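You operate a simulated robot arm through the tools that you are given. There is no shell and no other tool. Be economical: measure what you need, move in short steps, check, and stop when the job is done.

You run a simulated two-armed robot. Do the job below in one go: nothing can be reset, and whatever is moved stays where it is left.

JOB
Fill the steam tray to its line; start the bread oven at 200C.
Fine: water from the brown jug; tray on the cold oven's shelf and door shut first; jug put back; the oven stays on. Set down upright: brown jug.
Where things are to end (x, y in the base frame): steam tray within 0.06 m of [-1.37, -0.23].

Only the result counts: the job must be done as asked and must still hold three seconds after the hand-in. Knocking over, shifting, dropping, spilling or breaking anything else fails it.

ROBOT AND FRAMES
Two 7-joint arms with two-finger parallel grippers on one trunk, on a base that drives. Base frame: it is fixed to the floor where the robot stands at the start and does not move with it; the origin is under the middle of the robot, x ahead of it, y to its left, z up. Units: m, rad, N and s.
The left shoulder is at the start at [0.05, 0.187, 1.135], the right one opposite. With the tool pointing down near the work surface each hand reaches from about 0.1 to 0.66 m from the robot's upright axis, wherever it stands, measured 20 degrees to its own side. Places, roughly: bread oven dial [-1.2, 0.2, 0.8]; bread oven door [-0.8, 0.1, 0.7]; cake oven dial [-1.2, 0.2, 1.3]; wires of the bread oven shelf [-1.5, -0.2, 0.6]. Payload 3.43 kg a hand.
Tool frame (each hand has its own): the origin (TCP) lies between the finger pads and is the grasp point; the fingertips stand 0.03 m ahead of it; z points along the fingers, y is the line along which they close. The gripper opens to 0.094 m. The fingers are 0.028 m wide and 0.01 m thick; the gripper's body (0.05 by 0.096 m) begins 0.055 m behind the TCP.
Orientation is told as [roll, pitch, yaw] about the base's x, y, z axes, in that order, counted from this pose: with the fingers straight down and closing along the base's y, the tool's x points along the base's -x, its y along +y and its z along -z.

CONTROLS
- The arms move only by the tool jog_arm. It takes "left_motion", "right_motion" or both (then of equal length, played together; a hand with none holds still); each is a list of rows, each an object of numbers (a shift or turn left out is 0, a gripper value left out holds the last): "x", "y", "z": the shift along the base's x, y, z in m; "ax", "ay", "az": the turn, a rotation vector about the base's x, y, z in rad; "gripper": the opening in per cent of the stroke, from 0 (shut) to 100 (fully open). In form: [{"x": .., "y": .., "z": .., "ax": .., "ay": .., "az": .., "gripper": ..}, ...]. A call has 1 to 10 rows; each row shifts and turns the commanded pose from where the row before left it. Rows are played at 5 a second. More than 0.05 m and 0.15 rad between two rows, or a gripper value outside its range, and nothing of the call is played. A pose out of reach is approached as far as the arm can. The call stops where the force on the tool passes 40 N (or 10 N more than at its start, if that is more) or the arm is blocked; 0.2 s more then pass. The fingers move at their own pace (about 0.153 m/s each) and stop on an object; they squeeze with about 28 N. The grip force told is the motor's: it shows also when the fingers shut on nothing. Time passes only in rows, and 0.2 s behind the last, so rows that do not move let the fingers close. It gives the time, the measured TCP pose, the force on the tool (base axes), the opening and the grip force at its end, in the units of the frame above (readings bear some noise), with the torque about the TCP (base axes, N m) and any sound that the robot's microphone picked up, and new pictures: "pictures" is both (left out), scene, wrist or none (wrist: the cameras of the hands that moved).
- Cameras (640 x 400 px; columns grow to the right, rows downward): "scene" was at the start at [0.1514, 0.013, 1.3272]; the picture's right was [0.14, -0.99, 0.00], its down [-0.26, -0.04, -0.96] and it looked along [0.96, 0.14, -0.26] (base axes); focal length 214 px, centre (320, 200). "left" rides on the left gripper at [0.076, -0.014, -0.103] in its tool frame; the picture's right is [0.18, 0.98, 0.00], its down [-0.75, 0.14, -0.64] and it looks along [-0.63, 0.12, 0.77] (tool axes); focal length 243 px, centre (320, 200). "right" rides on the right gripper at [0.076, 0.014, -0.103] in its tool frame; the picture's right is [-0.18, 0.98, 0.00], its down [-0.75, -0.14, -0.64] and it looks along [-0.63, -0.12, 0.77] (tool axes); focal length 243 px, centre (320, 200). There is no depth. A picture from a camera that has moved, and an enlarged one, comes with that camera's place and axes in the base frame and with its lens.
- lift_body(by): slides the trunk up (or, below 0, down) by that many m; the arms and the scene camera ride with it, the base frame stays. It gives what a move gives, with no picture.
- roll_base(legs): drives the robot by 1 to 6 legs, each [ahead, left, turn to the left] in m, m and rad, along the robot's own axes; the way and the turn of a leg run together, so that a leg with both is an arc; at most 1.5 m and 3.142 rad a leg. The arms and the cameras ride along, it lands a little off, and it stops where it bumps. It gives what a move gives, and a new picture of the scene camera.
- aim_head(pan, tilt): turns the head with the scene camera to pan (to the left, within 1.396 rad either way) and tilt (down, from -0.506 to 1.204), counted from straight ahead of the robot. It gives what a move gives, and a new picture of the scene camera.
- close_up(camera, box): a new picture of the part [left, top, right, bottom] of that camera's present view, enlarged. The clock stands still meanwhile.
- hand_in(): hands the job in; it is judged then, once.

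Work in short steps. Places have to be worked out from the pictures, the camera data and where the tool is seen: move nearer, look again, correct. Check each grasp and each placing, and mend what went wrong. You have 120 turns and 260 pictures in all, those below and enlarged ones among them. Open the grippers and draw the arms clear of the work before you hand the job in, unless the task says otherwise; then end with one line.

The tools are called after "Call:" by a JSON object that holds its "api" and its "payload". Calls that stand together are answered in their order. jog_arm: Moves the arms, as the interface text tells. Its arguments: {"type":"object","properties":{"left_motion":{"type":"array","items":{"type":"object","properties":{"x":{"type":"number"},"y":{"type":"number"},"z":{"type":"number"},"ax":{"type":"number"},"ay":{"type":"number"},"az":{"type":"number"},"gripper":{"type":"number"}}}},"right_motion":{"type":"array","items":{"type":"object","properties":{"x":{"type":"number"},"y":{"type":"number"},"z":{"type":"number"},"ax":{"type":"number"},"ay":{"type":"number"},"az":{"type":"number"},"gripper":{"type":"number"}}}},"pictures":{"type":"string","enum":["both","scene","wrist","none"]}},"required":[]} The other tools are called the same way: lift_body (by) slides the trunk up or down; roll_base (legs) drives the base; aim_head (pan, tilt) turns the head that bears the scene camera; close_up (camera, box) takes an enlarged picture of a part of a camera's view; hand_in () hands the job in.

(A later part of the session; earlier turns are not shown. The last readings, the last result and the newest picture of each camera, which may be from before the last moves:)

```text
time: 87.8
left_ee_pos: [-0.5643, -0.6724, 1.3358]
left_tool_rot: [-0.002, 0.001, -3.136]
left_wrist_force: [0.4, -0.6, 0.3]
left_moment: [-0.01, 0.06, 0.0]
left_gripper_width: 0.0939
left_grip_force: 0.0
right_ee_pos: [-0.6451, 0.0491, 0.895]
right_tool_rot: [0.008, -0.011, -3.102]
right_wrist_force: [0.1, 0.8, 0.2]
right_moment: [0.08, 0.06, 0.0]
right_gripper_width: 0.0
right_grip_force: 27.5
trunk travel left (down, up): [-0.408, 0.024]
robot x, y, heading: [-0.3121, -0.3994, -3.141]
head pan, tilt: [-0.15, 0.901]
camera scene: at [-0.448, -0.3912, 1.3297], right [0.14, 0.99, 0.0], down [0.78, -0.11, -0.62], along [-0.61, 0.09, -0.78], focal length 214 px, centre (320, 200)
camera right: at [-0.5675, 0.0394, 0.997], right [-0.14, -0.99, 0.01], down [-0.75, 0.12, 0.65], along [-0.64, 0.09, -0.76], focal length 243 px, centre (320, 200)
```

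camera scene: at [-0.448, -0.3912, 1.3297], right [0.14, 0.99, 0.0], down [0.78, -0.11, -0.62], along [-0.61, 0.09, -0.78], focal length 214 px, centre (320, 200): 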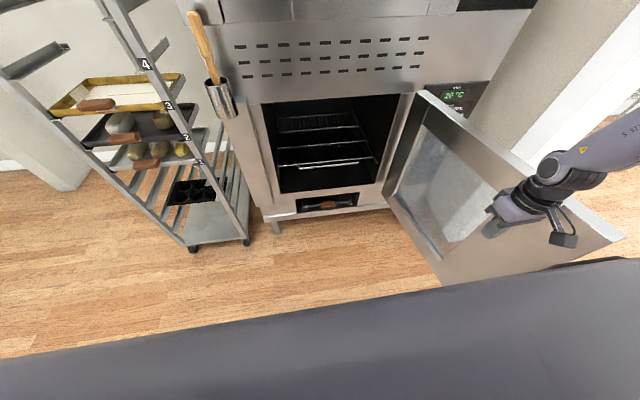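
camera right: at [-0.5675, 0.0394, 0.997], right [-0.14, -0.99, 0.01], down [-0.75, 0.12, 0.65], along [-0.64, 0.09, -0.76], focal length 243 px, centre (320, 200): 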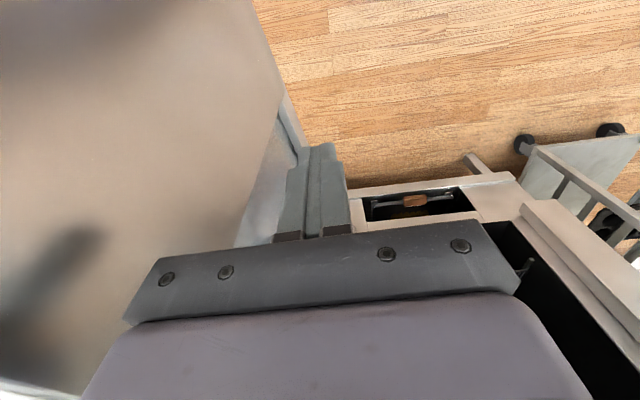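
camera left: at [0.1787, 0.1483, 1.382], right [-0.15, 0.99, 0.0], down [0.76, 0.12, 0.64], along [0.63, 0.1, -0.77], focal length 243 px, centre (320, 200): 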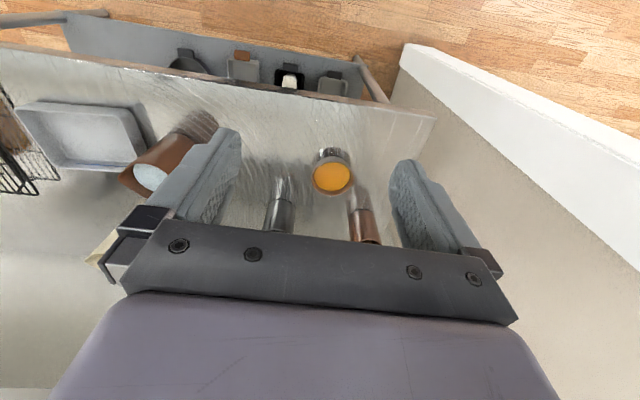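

The hand is inside the door face. I push the door outward (+y) slowly.

Call:
{"api": "jog_arm", "payload": {"right_motion": [{"y": 0.03}, {"y": 0.03}, {"y": 0.03}, {"y": 0.03}, {"y": 0.03}, {"y": 0.03}, {"y": 0.03}, {"y": 0.03}], "pictures": "scene"}}

```text
time: 88.7
left_ee_pos: [-0.5626, -0.6708, 1.3368]
left_tool_rot: [-0.001, 0.001, -3.137]
left_wrist_force: [0.2, -0.4, -0.3]
left_moment: [-0.08, -0.02, -0.02]
left_gripper_width: 0.0943
left_grip_force: 0.2
right_ee_pos: [-0.6469, 0.1257, 0.8965]
right_tool_rot: [0.026, -0.006, -3.091]
right_wrist_force: [4.5, -8.7, 6.8]
right_moment: [1.08, 0.55, 0.0]
right_gripper_width: 0.0
right_grip_force: 27.8
trunk travel left (down, up): [-0.408, 0.024]
robot x, y, heading: [-0.3175, -0.4041, -3.138]
head pan, tilt: [-0.15, 0.901]
stopped in row 4 (right hand): the force on the tool passed its limit at 46 N (the readings are from after the stop); the commanded pose is now the measured one
camera scene: at [-0.4478, -0.3916, 1.3297], right [0.14, 0.99, 0.0], down [0.78, -0.11, -0.62], along [-0.61, 0.09, -0.78], focal length 214 px, centre (320, 200)
```

scene: 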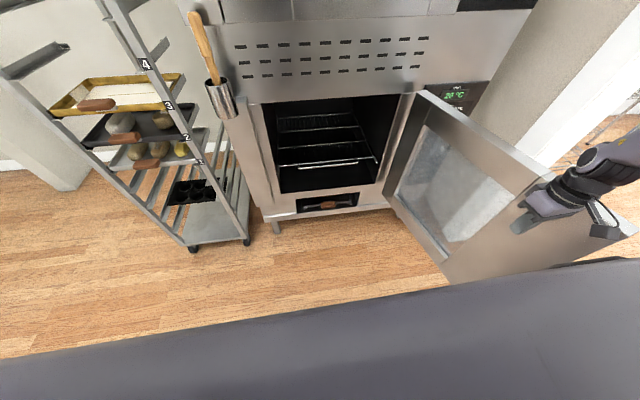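

Contact with the door at y≈0.13. I retry much slower to see if it yields.

Call:
{"api": "jog_arm", "payload": {"right_motion": [{"y": 0.004}, {"y": 0.004}, {"y": 0.004}, {"y": 0.006}, {"y": 0.006}, {"y": 0.008}, {"y": 0.008}, {"y": 0.008}], "pictures": "scene"}}

```text
time: 89.3
left_ee_pos: [-0.5612, -0.6735, 1.3362]
left_tool_rot: [-0.002, -0.003, -3.134]
left_wrist_force: [1.2, -0.1, 0.8]
left_moment: [-0.01, 0.03, 0.0]
left_gripper_width: 0.094
left_grip_force: 0.0
right_ee_pos: [-0.647, 0.1241, 0.897]
right_tool_rot: [0.039, -0.001, -3.08]
right_wrist_force: [0.4, -11.2, 2.4]
right_moment: [1.2, 0.16, 0.3]
right_gripper_width: 0.0
right_grip_force: 27.9
trunk travel left (down, up): [-0.408, 0.024]
robot x, y, heading: [-0.3155, -0.4025, -3.132]
head pan, tilt: [-0.15, 0.901]
stopped in row 3 (right hand): the force on the tool passed its limit at 44 N (the readings are from after the stop); the commanded pose is now the measured one
camera scene: at [-0.4468, -0.3933, 1.33], right [0.14, 0.99, 0.0], down [0.78, -0.11, -0.62], along [-0.62, 0.09, -0.78], focal length 214 px, centre (320, 200)
```

scene: 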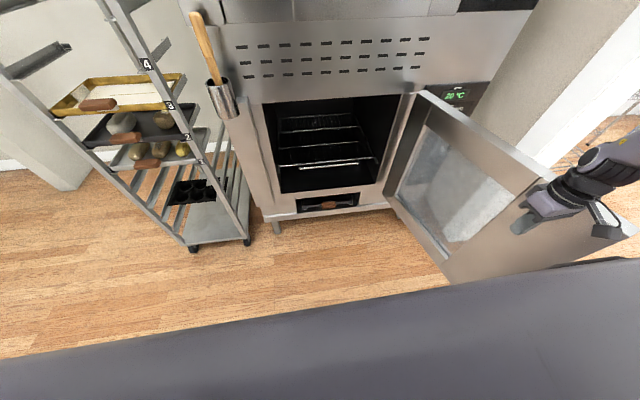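

The door is at its stop, so I'll approach the oven slightly angled from the left instead, which leaves room for the right elbow. I raise the hand and return to the counter for the tray.

Call:
{"api": "jog_arm", "payload": {"right_motion": [{"y": -0.03}, {"z": 0.04, "y": -0.01}, {"z": 0.05}, {"z": 0.05}, {"z": 0.05}, {"z": 0.05}, {"z": 0.03}], "pictures": "none"}}

Call:
{"api": "roll_base", "payload": {"legs": [[-0.2, 0, 0], [0, 0, 3.14]]}}

```text
time: 90.9
left_ee_pos: [-0.5626, -0.672, 1.3375]
left_tool_rot: [0.001, -0.002, -3.137]
left_wrist_force: [0.2, -0.4, 0.1]
left_moment: [0.06, 0.0, -0.01]
left_gripper_width: 0.094
left_grip_force: 0.0
right_ee_pos: [-0.6439, 0.0889, 1.1656]
right_tool_rot: [0.038, 0.0, -3.086]
right_wrist_force: [0.7, 0.1, 0.1]
right_moment: [-0.03, 0.01, 0.01]
right_gripper_width: 0.0
right_grip_force: 28.1
trunk travel left (down, up): [-0.408, 0.024]
robot x, y, heading: [-0.3123, -0.4033, -3.134]
head pan, tilt: [-0.15, 0.901]
```

```text
time: 99.7
left_ee_pos: [0.1408, -0.142, 1.3368]
left_tool_rot: [-0.001, 0.0, -0.035]
left_wrist_force: [0.8, -1.0, 0.5]
left_moment: [0.01, -0.02, 0.02]
left_gripper_width: 0.0941
left_grip_force: 0.0
right_ee_pos: [0.1921, -0.906, 1.1647]
right_tool_rot: [0.038, 0.0, 0.017]
right_wrist_force: [0.5, 0.6, 0.7]
right_moment: [0.03, 0.04, -0.01]
right_gripper_width: 0.0
right_grip_force: 27.9
trunk travel left (down, up): [-0.408, 0.024]
robot x, y, heading: [-0.1207, -0.3998, -0.03]
head pan, tilt: [-0.15, 0.901]
camera scene: at [0.0159, -0.4172, 1.3297], right [-0.18, -0.98, 0.0], down [-0.77, 0.14, -0.62], along [0.61, -0.11, -0.78], focal length 214 px, centre (320, 200)
```

scene: 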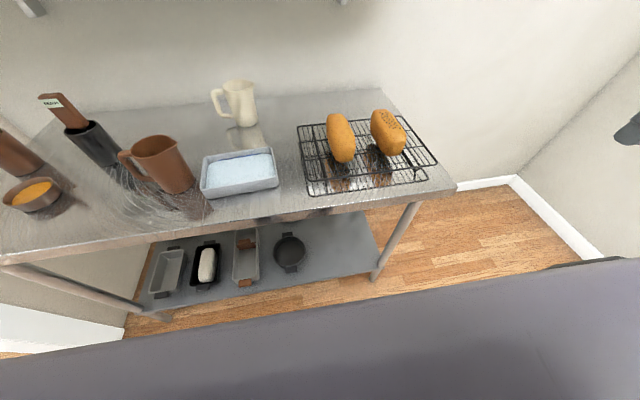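

I shift left so the right hand can reach inside the tray's near wall.

Call:
{"api": "roll_base", "payload": {"legs": [[0.1, 0.27, 0.03]]}}

Call:
{"api": "jog_arm", "payload": {"right_motion": [{"y": 0.04, "x": 0.01}, {"y": 0.04, "x": 0.01}, {"y": 0.04, "x": 0.02}, {"y": 0.04, "x": 0.02}, {"y": 0.04, "x": 0.02}, {"y": 0.04, "x": 0.02}, {"y": 0.04, "x": 0.02}, {"y": 0.04, "x": 0.02}], "pictures": "wrist"}}

Call:
{"api": "close_up", "payload": {"camera": "scene", "box": [240, 110, 420, 250]}}

```text
time: 102.7
left_ee_pos: [0.238, 0.135, 1.3379]
left_tool_rot: [-0.001, 0.001, -0.005]
left_wrist_force: [0.9, 0.0, 0.1]
left_moment: [0.0, 0.02, -0.02]
left_gripper_width: 0.0937
left_grip_force: 0.0
right_ee_pos: [0.3118, -0.6279, 1.1655]
right_tool_rot: [0.037, 0.0, 0.047]
right_wrist_force: [0.2, 0.1, -0.1]
right_moment: [0.0, -0.03, 0.03]
right_gripper_width: 0.0
right_grip_force: 28.3
trunk travel left (down, up): [-0.408, 0.024]
robot x, y, heading: [-0.0145, -0.1328, -0.006]
head pan, tilt: [-0.15, 0.901]
camera scene: at [0.1211, -0.1447, 1.3296], right [-0.15, -0.99, 0.0], down [-0.77, 0.12, -0.62], along [0.61, -0.1, -0.78], focal length 214 px, centre (320, 200)
```

scene: 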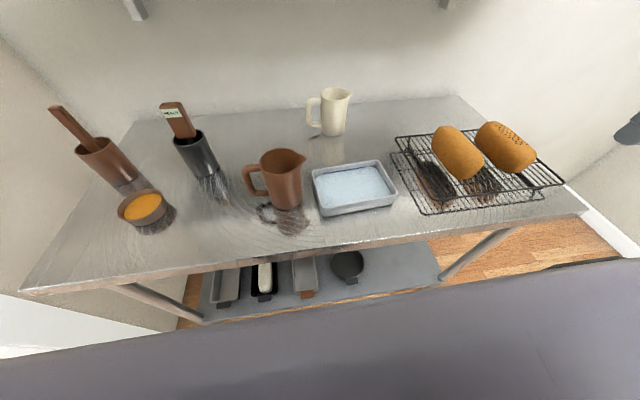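

```text
time: 104.5
left_ee_pos: [0.2373, 0.1347, 1.3362]
left_tool_rot: [0.0, 0.001, -0.006]
left_wrist_force: [-0.2, -0.5, 0.0]
left_moment: [0.0, -0.01, -0.04]
left_gripper_width: 0.0941
left_grip_force: 0.0
right_ee_pos: [0.4391, -0.5678, 1.1536]
right_tool_rot: [0.045, -0.003, 0.056]
right_wrist_force: [-0.6, 0.5, -1.0]
right_moment: [0.02, -0.01, 0.01]
right_gripper_width: 0.0
right_grip_force: 27.9
right hand out of reach, approached as far as the arm can: row 2, 3, 4, 5, 6, 7, 8
trunk travel left (down, up): [-0.408, 0.024]
robot x, y, heading: [-0.0125, -0.1331, -0.004]
head pan, tilt: [-0.15, 0.901]
camera right: at [0.3623, -0.5614, 1.257], right [0.13, 0.99, 0.05], down [0.76, -0.13, 0.64], along [0.64, -0.05, -0.77], focal length 243 px, centre (320, 200)
```

right: 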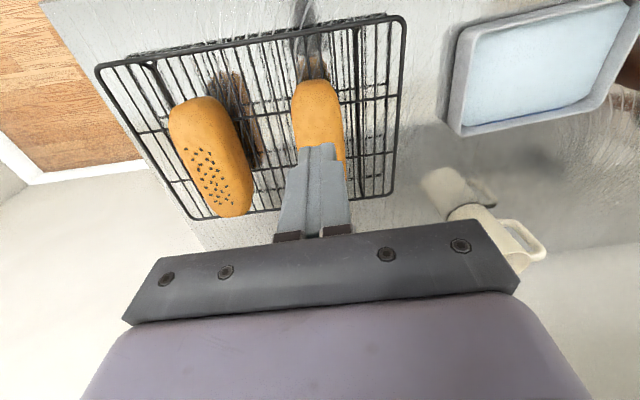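

```text
2.86 times, centred on (330, 180) of scene
camera zoom: at [0.1215, -0.1449, 1.3296], right [-0.15, -0.99, 0.0], down [-0.77, 0.12, -0.62], along [0.61, -0.1, -0.78], focal length 613 px, centre (291, 257)
```

zoom: 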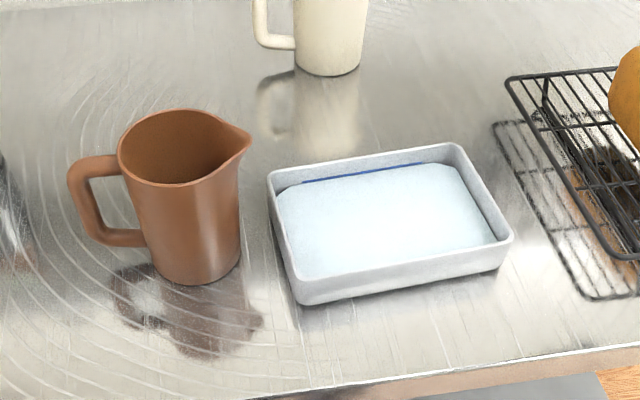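

The arm is in an awkward posture; I pull back toward the body first, then move inward.

Call:
{"api": "jog_arm", "payload": {"right_motion": [{"x": -0.04}, {"x": -0.04}, {"x": -0.04}, {"x": -0.02, "y": 0.03}, {"y": 0.04}, {"y": 0.04}, {"y": 0.04}, {"y": 0.04}, {"y": 0.04}], "pictures": "none"}}

```text
time: 106.5
left_ee_pos: [0.2366, 0.1348, 1.3369]
left_tool_rot: [0.001, -0.001, -0.003]
left_wrist_force: [0.4, -0.5, 0.2]
left_moment: [0.0, -0.03, -0.01]
left_gripper_width: 0.0938
left_grip_force: 0.0
right_ee_pos: [0.302, -0.5745, 1.1491]
right_tool_rot: [0.041, -0.002, 0.05]
right_wrist_force: [-0.1, 0.2, 0.0]
right_moment: [-0.01, 0.01, 0.02]
right_gripper_width: 0.0
right_grip_force: 27.8
right hand out of reach, approached as far as the arm can: row 2, 4, 5, 6, 7, 8, 9
trunk travel left (down, up): [-0.408, 0.024]
robot x, y, heading: [-0.0132, -0.1348, -0.004]
head pan, tilt: [-0.15, 0.901]
```

Lateral motion is blocked by a wrist limit. I pitch the hand forward by 45° (needed for the tray anyway) and try moving inward again.

Call:
{"api": "jog_arm", "payload": {"right_motion": [{"ay": -0.15}, {"ay": -0.15}, {"ay": -0.15}, {"ay": -0.15}, {"ay": -0.18}, {"y": 0.03}, {"y": 0.03}, {"y": 0.03}], "pictures": "none"}}

```text
refused: row 5 steps farther than a row can; nothing moved
```

Keep each turn within 0.15 rad.

Call:
{"api": "jog_arm", "payload": {"right_motion": [{"ay": -0.15}, {"ay": -0.15}, {"ay": -0.15}, {"ay": -0.15}, {"ay": -0.15}, {"y": 0.03}, {"y": 0.03}, {"y": 0.03}, {"y": 0.03}, {"y": 0.03}], "pictures": "none"}}

```text
time: 108.7
left_ee_pos: [0.237, 0.1359, 1.3373]
left_tool_rot: [0.0, -0.001, -0.005]
left_wrist_force: [-0.7, 0.0, 0.1]
left_moment: [0.0, -0.01, -0.04]
left_gripper_width: 0.094
left_grip_force: 0.1
right_ee_pos: [0.308, -0.5616, 1.1439]
right_tool_rot: [-0.001, -0.752, 0.066]
right_wrist_force: [0.2, 0.0, 0.4]
right_moment: [0.02, 0.01, 0.03]
right_gripper_width: 0.0
right_grip_force: 28.1
right hand out of reach, approached as far as the arm can: row 6, 7, 8, 9, 10
trunk travel left (down, up): [-0.408, 0.024]
robot x, y, heading: [-0.0128, -0.1331, -0.003]
head pan, tilt: [-0.15, 0.901]
```

Still limited; I look at the right arm's posture.

Call:
{"api": "aim_head", "payload": {"pan": -1.0, "tilt": 0.4}}

```text
time: 109.9
left_ee_pos: [0.2374, 0.135, 1.3367]
left_tool_rot: [0.001, 0.0, -0.006]
left_wrist_force: [-0.1, 0.7, -0.1]
left_moment: [-0.01, -0.02, -0.04]
left_gripper_width: 0.094
left_grip_force: 0.1
right_ee_pos: [0.3093, -0.5611, 1.1439]
right_tool_rot: [0.0, -0.75, 0.066]
right_wrist_force: [-0.2, 0.4, 0.4]
right_moment: [0.02, 0.02, -0.02]
right_gripper_width: 0.0003
right_grip_force: 28.0
trunk travel left (down, up): [-0.408, 0.024]
robot x, y, heading: [-0.0107, -0.1341, -0.002]
head pan, tilt: [-1.0, 0.4]
camera scene: at [0.0963, -0.2114, 1.3726], right [-0.84, -0.54, 0.0], down [-0.21, 0.33, -0.92], along [0.49, -0.78, -0.39], focal length 214 px, centre (320, 200)
```

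scene: 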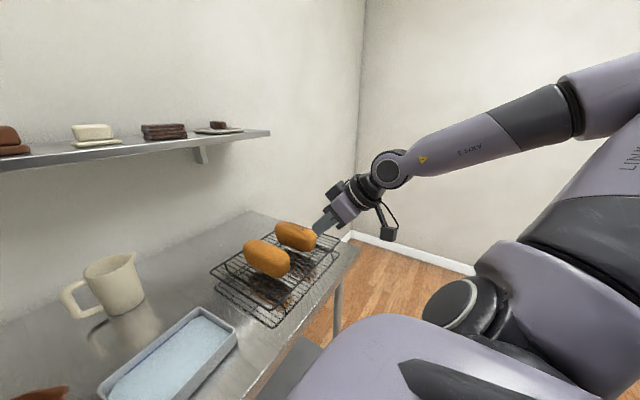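

The elbow is high and far out. I swing inward with added yaw, which worked before.

Call:
{"api": "jog_arm", "payload": {"right_motion": [{"az": 0.14}, {"az": 0.14}, {"az": 0.13, "y": 0.02}, {"az": 0.12, "y": 0.03}, {"y": 0.04, "az": 0.1}, {"y": 0.04}, {"y": 0.04}, {"y": 0.04}, {"y": 0.04}], "pictures": "scene"}}

```text
time: 111.9
left_ee_pos: [0.2379, 0.1356, 1.3368]
left_tool_rot: [-0.001, 0.0, -0.002]
left_wrist_force: [0.3, -0.3, 0.3]
left_moment: [0.01, -0.01, 0.0]
left_gripper_width: 0.0943
left_grip_force: 0.0
right_ee_pos: [0.3313, -0.3215, 1.1538]
right_tool_rot: [-0.005, -0.751, 0.696]
right_wrist_force: [0.3, 0.8, 0.1]
right_moment: [-0.02, 0.04, 0.01]
right_gripper_width: 0.0001
right_grip_force: 27.9
right hand out of reach, approached as far as the arm can: row 7, 8, 9
trunk travel left (down, up): [-0.408, 0.024]
robot x, y, heading: [-0.0127, -0.1305, -0.005]
head pan, tilt: [-1.0, 0.4]
camera scene: at [0.0963, -0.2111, 1.3727], right [-0.84, -0.54, 0.0], down [-0.21, 0.33, -0.92], along [0.49, -0.78, -0.39], focal length 214 px, centre (320, 200)
```

scene: 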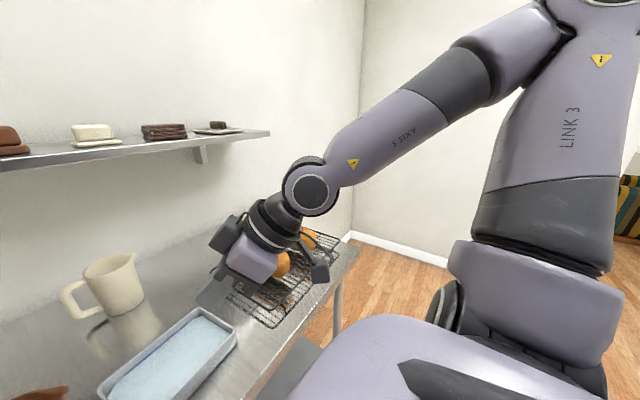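

The elbow is now high – favourable for clearing the door. I try yawing back to 0 here.

Call:
{"api": "jog_arm", "payload": {"right_motion": [{"az": -0.12}, {"az": -0.12}, {"az": -0.12}, {"az": -0.12}, {"az": -0.12}, {"az": -0.09}], "pictures": "scene"}}

```text
time: 113.3
left_ee_pos: [0.236, 0.1341, 1.3377]
left_tool_rot: [0.0, -0.002, -0.006]
left_wrist_force: [0.2, -0.2, -0.9]
left_moment: [-0.02, 0.0, 0.01]
left_gripper_width: 0.0939
left_grip_force: 0.1
right_ee_pos: [0.2966, -0.5131, 1.1414]
right_tool_rot: [0.039, -0.767, 0.144]
right_wrist_force: [1.2, -0.4, -1.0]
right_moment: [0.0, 0.01, 0.0]
right_gripper_width: 0.0
right_grip_force: 28.2
right hand out of reach, approached as far as the arm can: row 1, 2, 3, 4, 5, 6
trunk travel left (down, up): [-0.408, 0.024]
robot x, y, heading: [-0.0147, -0.132, -0.003]
head pan, tilt: [-1.0, 0.4]
camera scene: at [0.0958, -0.2122, 1.3727], right [-0.84, -0.54, 0.0], down [-0.21, 0.33, -0.92], along [0.49, -0.78, -0.39], focal length 214 px, centre (320, 200)
```

scene: 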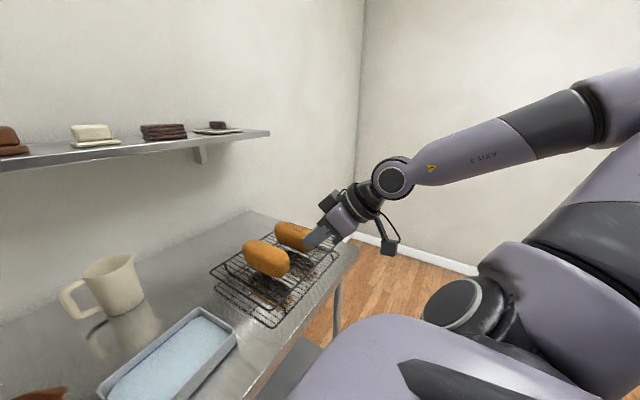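

Yaw is coupled to how retracted the arm is. I swing in again and extend forward over the tray before reducing yaw.

Call:
{"api": "jog_arm", "payload": {"right_motion": [{"az": 0.14}, {"az": 0.14, "y": 0.02}, {"az": 0.13, "y": 0.03}, {"az": 0.12, "y": 0.03, "x": 0.01}, {"y": 0.04, "x": 0.02}, {"y": 0.04, "x": 0.03}, {"x": 0.03, "y": 0.02}, {"x": 0.03}, {"x": 0.03}], "pictures": "none"}}

Call:
{"api": "jog_arm", "payload": {"right_motion": [{"z": -0.02, "az": -0.1}, {"z": -0.02, "az": -0.1}, {"z": -0.01, "az": -0.1}, {"az": -0.1}, {"az": -0.1}, {"az": -0.1}], "pictures": "both"}}

```text
time: 115.3
left_ee_pos: [0.2385, 0.1358, 1.3378]
left_tool_rot: [0.0, -0.001, -0.006]
left_wrist_force: [-0.1, -0.8, -0.5]
left_moment: [0.04, 0.0, -0.02]
left_gripper_width: 0.0939
left_grip_force: 0.0
right_ee_pos: [0.4478, -0.3328, 1.1413]
right_tool_rot: [0.02, -0.758, 0.666]
right_wrist_force: [0.0, 0.0, 0.0]
right_moment: [0.01, 0.0, 0.02]
right_gripper_width: 0.0
right_grip_force: 27.4
trunk travel left (down, up): [-0.408, 0.024]
robot x, y, heading: [-0.0108, -0.1337, -0.005]
head pan, tilt: [-1.0, 0.4]
```

```text
time: 116.7
left_ee_pos: [0.2376, 0.134, 1.3375]
left_tool_rot: [0.001, 0.001, -0.006]
left_wrist_force: [0.4, -0.5, -0.1]
left_moment: [0.01, 0.0, -0.03]
left_gripper_width: 0.0941
left_grip_force: 0.1
right_ee_pos: [0.4608, -0.5256, 1.106]
right_tool_rot: [0.039, -0.763, 0.068]
right_wrist_force: [0.5, 0.1, -0.6]
right_moment: [0.0, -0.02, 0.0]
right_gripper_width: 0.0
right_grip_force: 28.2
right hand out of reach, approached as far as the arm can: row 1, 2, 3, 4, 5, 6
trunk travel left (down, up): [-0.408, 0.024]
robot x, y, heading: [-0.0128, -0.1345, -0.005]
head pan, tilt: [-1.0, 0.4]
camera scene: at [0.0962, -0.2117, 1.3726], right [-0.84, -0.54, 0.0], down [-0.21, 0.33, -0.92], along [0.49, -0.78, -0.39], focal length 214 px, centre (320, 200)
camera right: at [0.3335, -0.5227, 1.1279], right [0.04, 0.99, 0.15], down [0.12, -0.16, 0.98], along [0.99, -0.02, -0.12], focal length 243 px, centre (320, 200)
```

scene: 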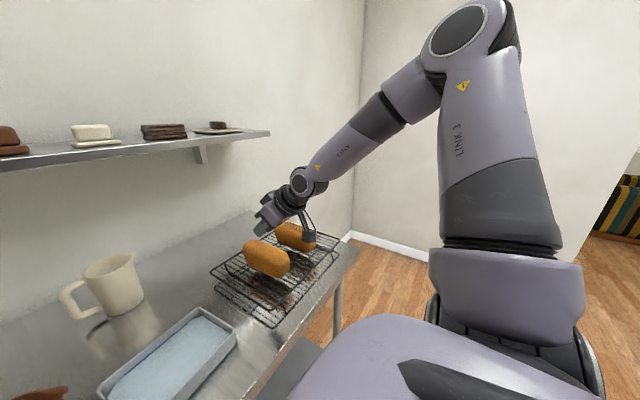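
right: 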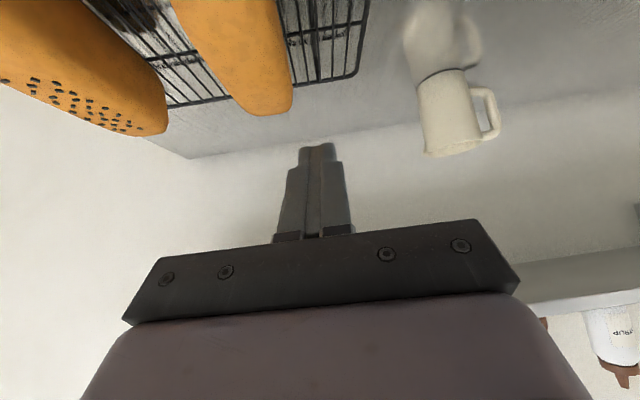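

To understand the favourable posture, I look at the left arm, which started near the centre line with zero yaw.

Call:
{"api": "aim_head", "payload": {"pan": 1.0, "tilt": 0.2}}

```text
time: 118.6
left_ee_pos: [0.2377, 0.1351, 1.3369]
left_tool_rot: [0.0, -0.001, -0.006]
left_wrist_force: [-0.1, -1.3, 0.2]
left_moment: [-0.02, -0.03, -0.03]
left_gripper_width: 0.0942
left_grip_force: 0.0
right_ee_pos: [0.46, -0.5253, 1.1068]
right_tool_rot: [0.038, -0.763, 0.068]
right_wrist_force: [-0.1, -0.3, -0.2]
right_moment: [0.0, -0.02, 0.01]
right_gripper_width: 0.0
right_grip_force: 26.8
trunk travel left (down, up): [-0.408, 0.024]
robot x, y, heading: [-0.0125, -0.134, -0.009]
head pan, tilt: [1.0, 0.201]
camera scene: at [0.0972, -0.0551, 1.3912], right [0.84, -0.54, 0.0], down [-0.11, -0.17, -0.98], along [0.53, 0.82, -0.2], focal length 214 px, centre (320, 200)
```

scene: 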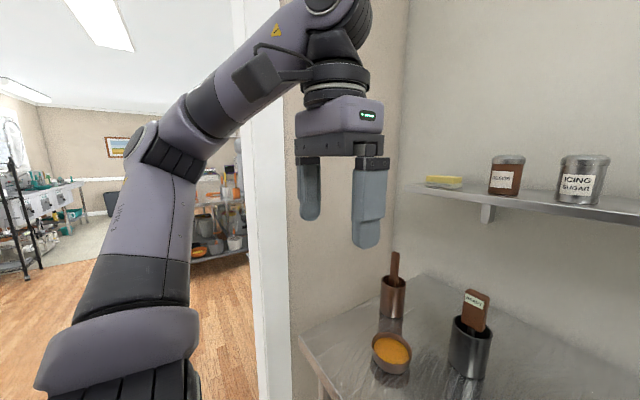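

I back away from the counter so I can exercise the right arm in free space at working height and find a posture with zero yaw near the centre.

Call:
{"api": "roll_base", "payload": {"legs": [[-0.4, 0, 0]]}}

Call:
{"api": "jog_arm", "payload": {"right_motion": [{"az": 0.13, "z": -0.03}, {"az": 0.13, "z": -0.03}, {"az": 0.13, "z": -0.03, "y": 0.03}, {"az": 0.13, "z": -0.03, "y": 0.03}, {"z": -0.03, "y": 0.04}, {"y": 0.04, "z": -0.03}, {"y": 0.04, "z": -0.02}, {"y": 0.04}, {"y": 0.03}], "pictures": "none"}}

Call:
{"api": "jog_arm", "payload": {"right_motion": [{"az": -0.1}, {"az": -0.1}, {"az": -0.1}, {"az": -0.1}, {"az": -0.1}, {"az": -0.08}], "pictures": "none"}}

```text
time: 121.1
left_ee_pos: [-0.1647, 0.1365, 1.337]
left_tool_rot: [0.0, 0.0, 0.0]
left_wrist_force: [-0.6, -0.3, 0.1]
left_moment: [0.01, -0.02, -0.02]
left_gripper_width: 0.0941
left_grip_force: 0.0
right_ee_pos: [0.0611, -0.5206, 1.1055]
right_tool_rot: [0.036, -0.763, 0.073]
right_wrist_force: [-0.1, -0.2, 0.2]
right_moment: [0.01, 0.04, -0.03]
right_gripper_width: 0.0002
right_grip_force: 28.3
trunk travel left (down, up): [-0.408, 0.024]
robot x, y, heading: [-0.4127, -0.1338, -0.001]
head pan, tilt: [1.0, 0.201]
camera scene: at [-0.3041, -0.054, 1.3913], right [0.84, -0.54, 0.0], down [-0.11, -0.17, -0.98], along [0.53, 0.83, -0.2], focal length 214 px, centre (320, 200)
```

scene: 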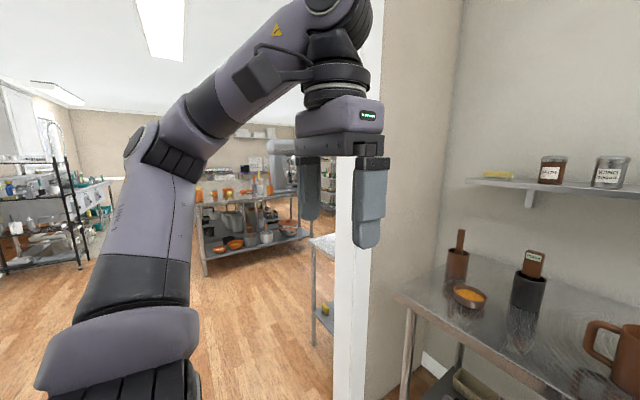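

```text
time: 123.1
left_ee_pos: [-0.1643, 0.1369, 1.3373]
left_tool_rot: [0.0, 0.0, 0.0]
left_wrist_force: [0.2, 0.3, 0.3]
left_moment: [0.0, -0.02, -0.01]
left_gripper_width: 0.0938
left_grip_force: 0.1
right_ee_pos: [0.0578, -0.2845, 0.9229]
right_tool_rot: [0.038, -0.762, 0.594]
right_wrist_force: [0.0, 0.4, 0.0]
right_moment: [-0.03, 0.0, 0.01]
right_gripper_width: 0.0002
right_grip_force: 27.9
right hand out of reach, approached as far as the arm can: row 8, 9
trunk travel left (down, up): [-0.408, 0.024]
robot x, y, heading: [-0.4152, -0.1293, 0.001]
head pan, tilt: [1.0, 0.201]
```

```text
time: 124.5
left_ee_pos: [-0.1645, 0.1364, 1.3365]
left_tool_rot: [0.0, 0.0, 0.001]
left_wrist_force: [-0.1, -1.1, -0.4]
left_moment: [-0.03, 0.02, -0.01]
left_gripper_width: 0.0941
left_grip_force: 0.0
right_ee_pos: [0.0481, -0.3136, 0.952]
right_tool_rot: [0.039, -0.761, 0.01]
right_wrist_force: [-0.8, -0.9, 0.3]
right_moment: [-0.01, 0.03, 0.01]
right_gripper_width: 0.0
right_grip_force: 28.2
right hand out of reach, approached as far as the arm can: row 1, 2, 3, 4, 5, 6
trunk travel left (down, up): [-0.408, 0.024]
robot x, y, heading: [-0.413, -0.1298, 0.004]
head pan, tilt: [1.0, 0.201]
```

Much better at lower height: yaw≈0 at lateral -0.18. I push further toward the centre and forward.

Call:
{"api": "jog_arm", "payload": {"right_motion": [{"x": 0.03}, {"x": 0.03}, {"y": 0.02}, {"y": 0.02}, {"y": 0.02}, {"y": 0.02}], "pictures": "none"}}

Call:
{"api": "aim_head", "payload": {"pan": -0.7, "tilt": 0.4}}

```text
time: 125.9
left_ee_pos: [-0.1643, 0.1371, 1.3358]
left_tool_rot: [0.001, 0.001, 0.001]
left_wrist_force: [0.5, -0.3, -1.1]
left_moment: [-0.02, -0.01, 0.0]
left_gripper_width: 0.0941
left_grip_force: 0.0
right_ee_pos: [0.0862, -0.29, 0.9957]
right_tool_rot: [0.038, -0.761, 0.011]
right_wrist_force: [-0.4, 0.8, -1.1]
right_moment: [0.02, 0.01, -0.01]
right_gripper_width: 0.0001
right_grip_force: 28.0
right hand out of reach, approached as far as the arm can: row 1, 2, 3, 4, 5, 6
trunk travel left (down, up): [-0.408, 0.024]
robot x, y, heading: [-0.41, -0.1309, 0.007]
head pan, tilt: [1.0, 0.201]
```

```text
time: 127.6
left_ee_pos: [-0.1633, 0.1368, 1.336]
left_tool_rot: [0.001, -0.001, 0.0]
left_wrist_force: [-0.2, -0.6, -0.6]
left_moment: [0.03, 0.01, -0.02]
left_gripper_width: 0.094
left_grip_force: 0.1
right_ee_pos: [0.086, -0.2903, 0.9956]
right_tool_rot: [0.038, -0.763, 0.014]
right_wrist_force: [0.0, -0.5, -0.1]
right_moment: [-0.01, 0.01, -0.02]
right_gripper_width: 0.0
right_grip_force: 27.9
trunk travel left (down, up): [-0.408, 0.024]
robot x, y, heading: [-0.4144, -0.1324, 0.002]
head pan, tilt: [-0.7, 0.4]
camera scene: at [-0.2829, -0.192, 1.3727], right [-0.64, -0.77, 0.0], down [-0.3, 0.25, -0.92], along [0.71, -0.59, -0.39], focal length 214 px, centre (320, 200)
```

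scene: 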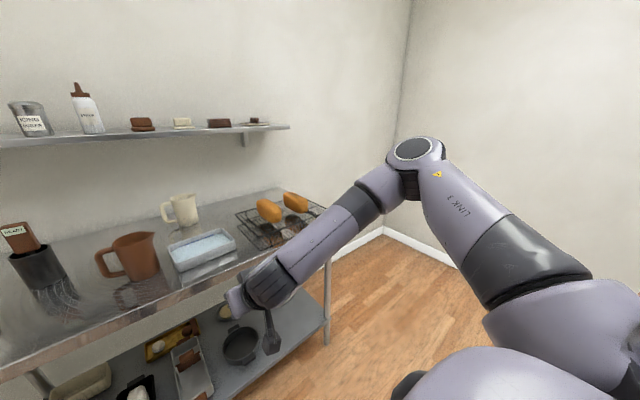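

The right arm now reaches yaw≈0 near centre, elbow out at z≈1.3. I test whether hands can reach oven-shelf height (≈0.68) with the trunk high, keeping the elbow above the door.

Call:
{"api": "jog_arm", "payload": {"right_motion": [{"z": -0.045}, {"z": -0.045}, {"z": -0.045}, {"z": -0.045}, {"z": -0.045}, {"z": -0.045}, {"z": -0.045}, {"y": 0.03}, {"y": 0.03}], "pictures": "scene"}}

```text
time: 129.6
left_ee_pos: [-0.1653, 0.137, 1.3366]
left_tool_rot: [0.0, 0.001, 0.0]
left_wrist_force: [-0.6, -0.4, -0.1]
left_moment: [-0.01, 0.0, -0.01]
left_gripper_width: 0.0938
left_grip_force: 0.1
right_ee_pos: [0.0382, -0.375, 0.8974]
right_tool_rot: [0.039, -0.761, 0.015]
right_wrist_force: [0.2, 0.7, 1.5]
right_moment: [0.01, -0.01, -0.01]
right_gripper_width: 0.0
right_grip_force: 28.0
right hand out of reach, approached as far as the arm can: row 1, 2, 3, 4, 5, 6, 7, 8, 9
trunk travel left (down, up): [-0.408, 0.024]
robot x, y, heading: [-0.4111, -0.1317, 0.002]
head pan, tilt: [-0.7, 0.4]
camera scene: at [-0.283, -0.1919, 1.3727], right [-0.64, -0.77, 0.0], down [-0.3, 0.25, -0.92], along [0.71, -0.59, -0.39], focal length 214 px, centre (320, 200)
```

scene: 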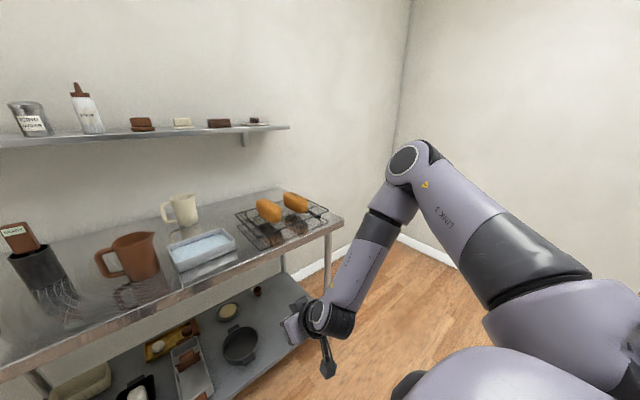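

The right arm is joint-limited there. I test the left arm, which is in a fresher posture: to forward 0.5, lateral +0.1, z≈0.95, pitched 45°.

Call:
{"api": "jog_arm", "payload": {"left_motion": [{"x": 0.025, "y": -0.017, "z": -0.039, "ay": -0.075}, {"x": 0.025, "y": -0.017, "z": -0.039, "ay": -0.075}, {"x": 0.025, "y": -0.017, "z": -0.039, "ay": -0.075}, {"x": 0.025, "y": -0.017, "z": -0.039, "ay": -0.075}, {"x": 0.025, "y": -0.017, "z": -0.039, "ay": -0.075}, {"x": 0.025, "y": -0.017, "z": -0.039, "ay": -0.075}, {"x": 0.025, "y": -0.017, "z": -0.039, "ay": -0.075}, {"x": 0.025, "y": -0.017, "z": -0.039, "ay": -0.075}, {"x": 0.025, "y": -0.017, "z": -0.039, "ay": -0.075}, {"x": 0.025, "y": -0.017, "z": -0.039, "ay": -0.075}], "pictures": "none"}}

Call:
{"api": "aim_head", "payload": {"pan": 0.6, "tilt": 0.4}}

```text
time: 131.8
left_ee_pos: [0.0875, -0.0346, 0.9464]
left_tool_rot: [-0.003, -0.752, 0.0]
left_wrist_force: [0.1, 0.6, -0.8]
left_moment: [0.01, 0.0, 0.03]
left_gripper_width: 0.094
left_grip_force: 0.2
right_ee_pos: [0.039, -0.375, 0.8981]
right_tool_rot: [0.037, -0.759, 0.014]
right_wrist_force: [-0.1, 0.3, -1.5]
right_moment: [-0.02, -0.01, 0.03]
right_gripper_width: 0.0
right_grip_force: 27.5
trunk travel left (down, up): [-0.408, 0.024]
robot x, y, heading: [-0.4107, -0.1336, 0.002]
head pan, tilt: [-0.7, 0.4]
```

```text
time: 133.3
left_ee_pos: [0.0869, -0.0335, 0.9472]
left_tool_rot: [-0.002, -0.751, 0.001]
left_wrist_force: [-0.2, 0.2, -0.2]
left_moment: [0.03, 0.01, 0.0]
left_gripper_width: 0.0939
left_grip_force: 0.0
right_ee_pos: [0.037, -0.3755, 0.8985]
right_tool_rot: [0.039, -0.761, 0.012]
right_wrist_force: [-0.5, -0.2, -0.5]
right_moment: [-0.05, 0.01, -0.06]
right_gripper_width: 0.0
right_grip_force: 28.0
trunk travel left (down, up): [-0.408, 0.024]
robot x, y, heading: [-0.4165, -0.1308, 0.002]
head pan, tilt: [0.6, 0.4]
camera scene: at [-0.2774, -0.0801, 1.3727], right [0.57, -0.82, 0.0], down [-0.32, -0.22, -0.92], along [0.76, 0.52, -0.39], focal length 214 px, centre (320, 200)
```

scene: 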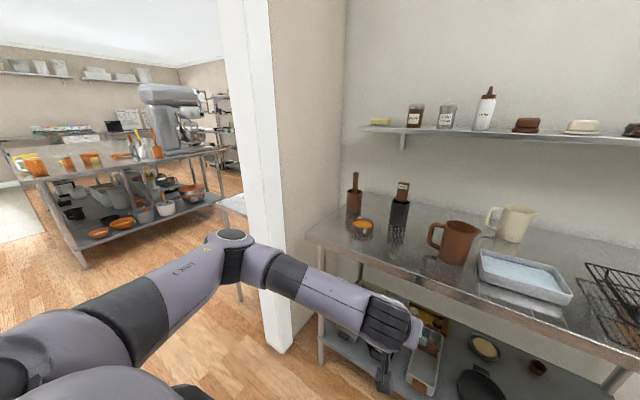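

The left arm works freely there. I test the left arm down to z≈0.70.

Call:
{"api": "jog_arm", "payload": {"left_motion": [{"z": -0.04}, {"z": -0.04}, {"z": -0.04}, {"z": -0.04}, {"z": -0.04}, {"z": -0.04}, {"x": 0.02}], "pictures": "scene"}}

```text
time: 134.9
left_ee_pos: [0.1072, -0.0341, 0.7075]
left_tool_rot: [-0.003, -0.75, 0.002]
left_wrist_force: [0.5, 0.3, -0.6]
left_moment: [-0.02, 0.02, 0.01]
left_gripper_width: 0.0941
left_grip_force: 0.0
right_ee_pos: [0.0379, -0.375, 0.8986]
right_tool_rot: [0.038, -0.76, 0.012]
right_wrist_force: [0.6, 0.1, 0.5]
right_moment: [-0.02, 0.02, 0.03]
right_gripper_width: 0.0002
right_grip_force: 28.0
trunk travel left (down, up): [-0.408, 0.024]
robot x, y, heading: [-0.4129, -0.135, -0.0]
head pan, tilt: [0.6, 0.4]
camera scene: at [-0.2773, -0.0799, 1.3727], right [0.57, -0.82, 0.0], down [-0.32, -0.22, -0.92], along [0.76, 0.52, -0.39], focal length 214 px, centre (320, 200)
```

scene: 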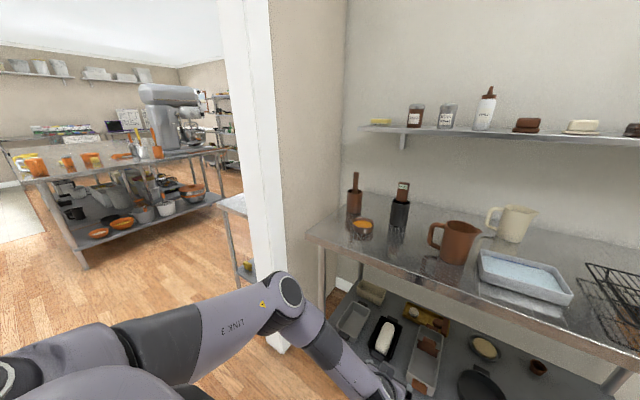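

Left arm covers the whole range. To bring the right arm into the mirrored posture, I move it outward, low and vertical, then return inward.

Call:
{"api": "jog_arm", "payload": {"right_motion": [{"y": -0.03, "az": 0.05}, {"y": -0.04, "ay": 0.1}, {"y": -0.04, "ay": 0.1}, {"y": -0.03, "ay": 0.1, "x": -0.02}, {"z": -0.04, "ay": 0.1, "x": -0.03}, {"z": -0.04, "ay": 0.1, "x": -0.03}, {"z": -0.04, "ay": 0.1, "x": -0.03}, {"z": -0.04, "ay": 0.1, "x": -0.03}, {"z": -0.04, "ay": 0.06, "x": -0.02}], "pictures": "none"}}

Call:
{"api": "aim_head", "payload": {"pan": -0.9, "tilt": 0.5}}

```text
time: 136.9
left_ee_pos: [0.1067, -0.0353, 0.7078]
left_tool_rot: [-0.001, -0.752, 0.001]
left_wrist_force: [0.0, 0.8, 0.3]
left_moment: [-0.01, -0.01, -0.01]
left_gripper_width: 0.094
left_grip_force: 0.1
right_ee_pos: [-0.1225, -0.5144, 0.7952]
right_tool_rot: [0.082, -0.002, 0.045]
right_wrist_force: [0.4, -0.9, 0.6]
right_moment: [0.02, 0.02, 0.0]
right_gripper_width: 0.0
right_grip_force: 28.3
right hand out of reach, approached as far as the arm can: row 7, 8, 9
trunk travel left (down, up): [-0.408, 0.024]
robot x, y, heading: [-0.4119, -0.1329, 0.001]
head pan, tilt: [0.6, 0.4]
```

```text
time: 138.5
left_ee_pos: [0.1076, -0.0348, 0.7081]
left_tool_rot: [-0.001, -0.751, -0.001]
left_wrist_force: [0.1, 0.3, -0.8]
left_moment: [0.0, 0.0, -0.02]
left_gripper_width: 0.094
left_grip_force: 0.2
right_ee_pos: [-0.1231, -0.5154, 0.795]
right_tool_rot: [0.082, -0.004, 0.045]
right_wrist_force: [-0.2, -0.4, -0.4]
right_moment: [-0.02, -0.03, 0.04]
right_gripper_width: 0.0
right_grip_force: 28.4
trunk travel left (down, up): [-0.408, 0.024]
robot x, y, heading: [-0.4151, -0.1322, 0.003]
head pan, tilt: [-0.901, 0.499]
camera scene: at [-0.2972, -0.2036, 1.3635], right [-0.78, -0.62, 0.0], down [-0.3, 0.37, -0.88], along [0.55, -0.69, -0.48], focal length 214 px, centre (320, 200)
```

scene: 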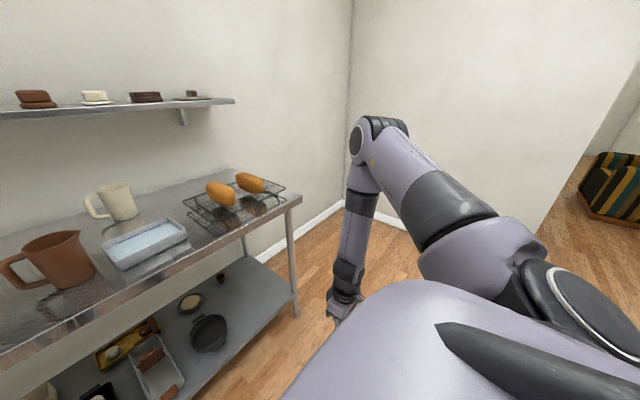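

Forearm and hand are now nearly in line. From here I try moving inward at this low height, pitching forward as I go.

Call:
{"api": "jog_arm", "payload": {"right_motion": [{"x": 0.03, "ax": -0.04}, {"x": 0.03, "ay": -0.1, "ax": -0.04}, {"x": 0.03, "ay": -0.1}, {"x": 0.03, "ay": -0.1}, {"x": 0.03, "y": 0.03, "ay": -0.1}, {"x": 0.02, "y": 0.04, "ay": -0.1}, {"y": 0.04, "ay": -0.1}, {"y": 0.04, "ay": -0.1}, {"y": 0.04}, {"y": 0.04}], "pictures": "scene"}}

```text
time: 140.7
left_ee_pos: [0.1062, -0.0344, 0.7079]
left_tool_rot: [0.0, -0.752, 0.001]
left_wrist_force: [0.0, 0.1, 0.2]
left_moment: [-0.01, 0.04, 0.02]
left_gripper_width: 0.0939
left_grip_force: 0.1
right_ee_pos: [0.0152, -0.3465, 0.9176]
right_tool_rot: [-0.041, -0.698, 0.063]
right_wrist_force: [0.1, 0.1, -0.2]
right_moment: [-0.02, 0.01, 0.03]
right_gripper_width: 0.0
right_grip_force: 27.3
right hand out of reach, approached as far as the arm can: row 2, 3, 4, 5, 6, 7, 8, 9, 10
trunk travel left (down, up): [-0.408, 0.024]
robot x, y, heading: [-0.4115, -0.1372, 0.002]
head pan, tilt: [-0.901, 0.499]
camera scene: at [-0.2973, -0.2035, 1.3635], right [-0.78, -0.62, 0.0], down [-0.3, 0.37, -0.88], along [0.55, -0.69, -0.48], focal length 214 px, centre (320, 200)
```

scene: 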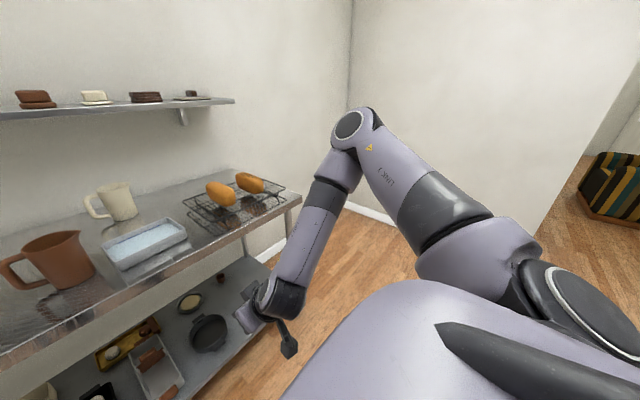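

I'll carry the tray one-handed with the right hand on its right wall (right arm is comfortable at lateral ≈-0.38, which also keeps its elbow clear of the door). First stow the left arm high and raise the right hand.

Call:
{"api": "jog_arm", "payload": {"left_motion": [{"z": 0.045}, {"z": 0.045}, {"z": 0.045}, {"z": 0.045, "x": -0.02}, {"z": 0.045, "x": -0.025, "y": 0.012, "ay": 0.1}, {"z": 0.045, "x": -0.03, "y": 0.016, "ay": 0.1}, {"z": 0.045, "x": -0.03, "y": 0.02, "ay": 0.1}, {"z": 0.045, "x": -0.03, "y": 0.02, "ay": 0.1}, {"z": 0.045, "x": -0.03, "y": 0.02, "ay": 0.1}, {"z": 0.045, "x": -0.03, "y": 0.02, "ay": 0.1}], "right_motion": [{"y": -0.03, "ax": 0.04}, {"y": -0.03, "az": -0.06}, {"y": -0.03, "z": 0.02}, {"y": -0.03, "z": 0.03}, {"y": -0.02, "z": 0.04, "gripper": 60}, {"z": 0.03}, {"z": 0.03}, {"z": 0.03}, {"z": 0.02}, {"z": 0.0}], "pictures": "none"}}

```text
refused: row 5 steps farther than a row can; nothing moved
```

Some rows exceeded 0.05 m combined; I reduce them.

Call:
{"api": "jog_arm", "payload": {"left_motion": [{"z": 0.045}, {"z": 0.045}, {"z": 0.045}, {"z": 0.045}, {"z": 0.045}, {"z": 0.035, "x": -0.025, "y": 0.015, "ay": 0.1}, {"z": 0.035, "x": -0.025, "y": 0.02, "ay": 0.1}, {"z": 0.035, "x": -0.025, "y": 0.02, "ay": 0.1}, {"z": 0.035, "x": -0.025, "y": 0.02, "ay": 0.1}, {"z": 0.035, "x": -0.025, "y": 0.02, "ay": 0.1}], "right_motion": [{"y": -0.03, "ax": 0.04}, {"y": -0.03, "az": -0.06}, {"y": -0.03, "z": 0.02}, {"y": -0.03, "z": 0.03}, {"y": -0.02, "z": 0.04, "gripper": 60}, {"z": 0.03}, {"z": 0.03}, {"z": 0.03}, {"z": 0.02}, {"z": 0.0}], "pictures": "none"}}

Call:
{"api": "aim_head", "payload": {"pan": -0.5, "tilt": 0.8}}

```text
time: 142.9
left_ee_pos: [-0.0197, 0.0633, 1.1089]
left_tool_rot: [-0.001, -0.25, -0.002]
left_wrist_force: [-0.3, 0.0, 1.3]
left_moment: [0.04, -0.03, 0.0]
left_gripper_width: 0.0941
left_grip_force: 0.1
right_ee_pos: [0.0143, -0.4858, 1.1186]
right_tool_rot: [0.012, -0.7, -0.033]
right_wrist_force: [0.0, -0.4, -0.3]
right_moment: [-0.02, -0.02, 0.03]
right_gripper_width: 0.0567
right_grip_force: 0.1
trunk travel left (down, up): [-0.408, 0.024]
robot x, y, heading: [-0.4155, -0.1341, 0.002]
head pan, tilt: [-0.901, 0.499]
```

```text
time: 143.8
left_ee_pos: [-0.018, 0.0623, 1.1069]
left_tool_rot: [0.0, -0.25, 0.0]
left_wrist_force: [0.7, 0.8, -0.6]
left_moment: [0.02, 0.0, 0.0]
left_gripper_width: 0.0939
left_grip_force: 0.1
right_ee_pos: [0.0126, -0.4859, 1.118]
right_tool_rot: [0.014, -0.7, -0.032]
right_wrist_force: [0.3, -0.5, 0.0]
right_moment: [0.01, 0.03, 0.01]
right_gripper_width: 0.0567
right_grip_force: 0.0
trunk travel left (down, up): [-0.408, 0.024]
robot x, y, heading: [-0.4145, -0.1342, 0.004]
head pan, tilt: [-0.499, 0.799]
camera scene: at [-0.283, -0.171, 1.3376], right [-0.48, -0.88, 0.0], down [-0.63, 0.34, -0.7], along [0.61, -0.33, -0.72], focal length 214 px, centre (320, 200)
```

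scene: 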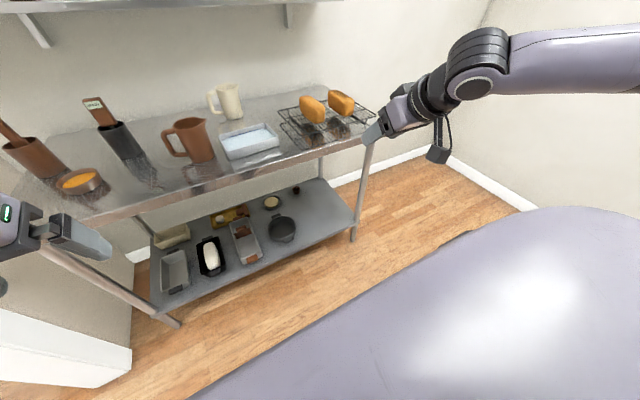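

No limits flagged here. Raise the left hand more, then drive up to the counter with the right hand over the tray's right wall.

Call:
{"api": "jog_arm", "payload": {"left_motion": [{"z": 0.04, "ay": 0.06, "x": -0.01}, {"z": 0.04, "ay": 0.06, "x": -0.02}, {"z": 0.04, "ay": 0.06, "x": -0.02}, {"z": 0.04, "ay": 0.07, "x": -0.02}, {"z": 0.03, "x": -0.02}], "pictures": "none"}}

Call:
{"api": "roll_base", "payload": {"legs": [[0.0, 0.09, 0], [0.38, 0, 0]]}}

Call:
{"api": "close_up", "payload": {"camera": "right", "box": [0, 0, 640, 400]}}

```text
time: 145.0
left_ee_pos: [-0.1104, 0.061, 1.2952]
left_tool_rot: [-0.001, 0.002, 0.0]
left_wrist_force: [-0.3, 0.6, -0.6]
left_moment: [0.0, -0.02, -0.01]
left_gripper_width: 0.0943
left_grip_force: 0.2
right_ee_pos: [0.014, -0.4866, 1.1173]
right_tool_rot: [0.016, -0.701, -0.03]
right_wrist_force: [0.3, 0.6, -0.2]
right_moment: [-0.01, -0.02, -0.05]
right_gripper_width: 0.0563
right_grip_force: 0.1
trunk travel left (down, up): [-0.408, 0.024]
robot x, y, heading: [-0.4157, -0.1354, -0.007]
head pan, tilt: [-0.499, 0.799]
```

```text
time: 148.4
left_ee_pos: [0.2697, 0.152, 1.294]
left_tool_rot: [0.0, -0.001, 0.0]
left_wrist_force: [0.2, -0.3, 0.0]
left_moment: [-0.02, -0.01, 0.03]
left_gripper_width: 0.0938
left_grip_force: 0.1
right_ee_pos: [0.392, -0.3932, 1.1158]
right_tool_rot: [0.013, -0.7, -0.031]
right_wrist_force: [0.1, -0.8, -0.7]
right_moment: [-0.01, 0.0, 0.04]
right_gripper_width: 0.0568
right_grip_force: 0.1
trunk travel left (down, up): [-0.408, 0.024]
robot x, y, heading: [-0.0382, -0.0417, 0.005]
head pan, tilt: [-0.499, 0.799]
camera scene: at [0.0963, -0.0792, 1.3375], right [-0.48, -0.88, 0.0], down [-0.63, 0.34, -0.7], along [0.61, -0.33, -0.72], focal length 214 px, centre (320, 200)
```

scene: 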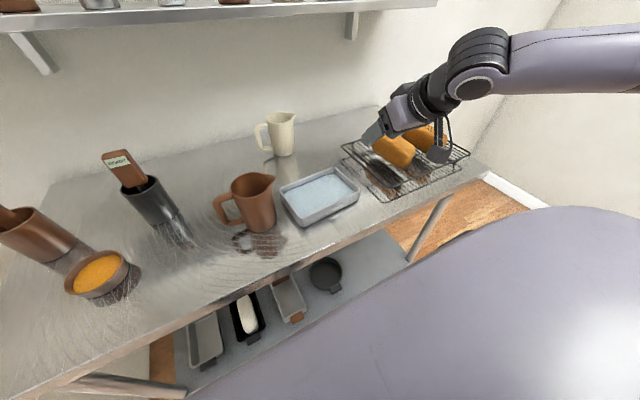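

```text
1.00 times, centred on (320, 200) of right (not enlarged: the box is as wide or as high as the picture)
camera zoom: at [0.2685, -0.3764, 1.147], right [0.16, 0.98, 0.13], down [0.16, -0.15, 0.97], along [0.97, -0.14, -0.18], focal length 243 px, centre (320, 200)
```

zoom: 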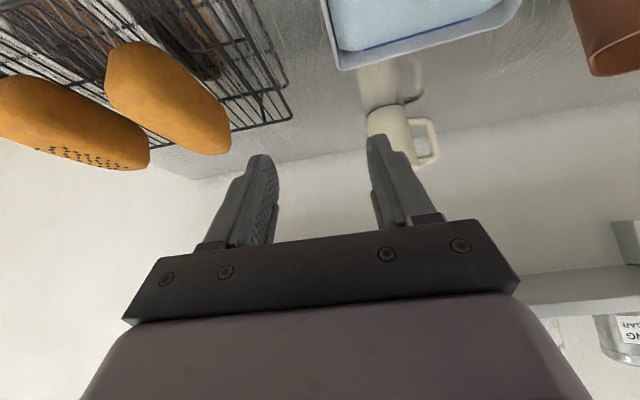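

I take a close-up of the tray from this viewpoint to fix its right wall's position.

Call:
{"api": "close_up", "payload": {"camera": "scene", "box": [260, 150, 380, 240]}}

```text
4.44 times, centred on (320, 195) of scene
camera zoom: at [0.0963, -0.0792, 1.3375], right [-0.48, -0.88, 0.0], down [-0.63, 0.34, -0.7], along [0.61, -0.33, -0.72], focal length 953 px, centre (320, 222)
```

zoom: 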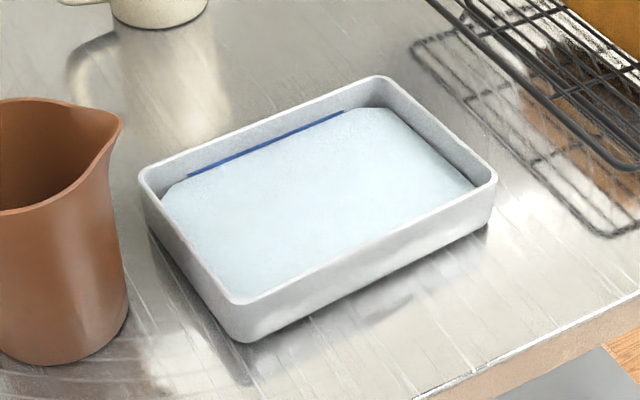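

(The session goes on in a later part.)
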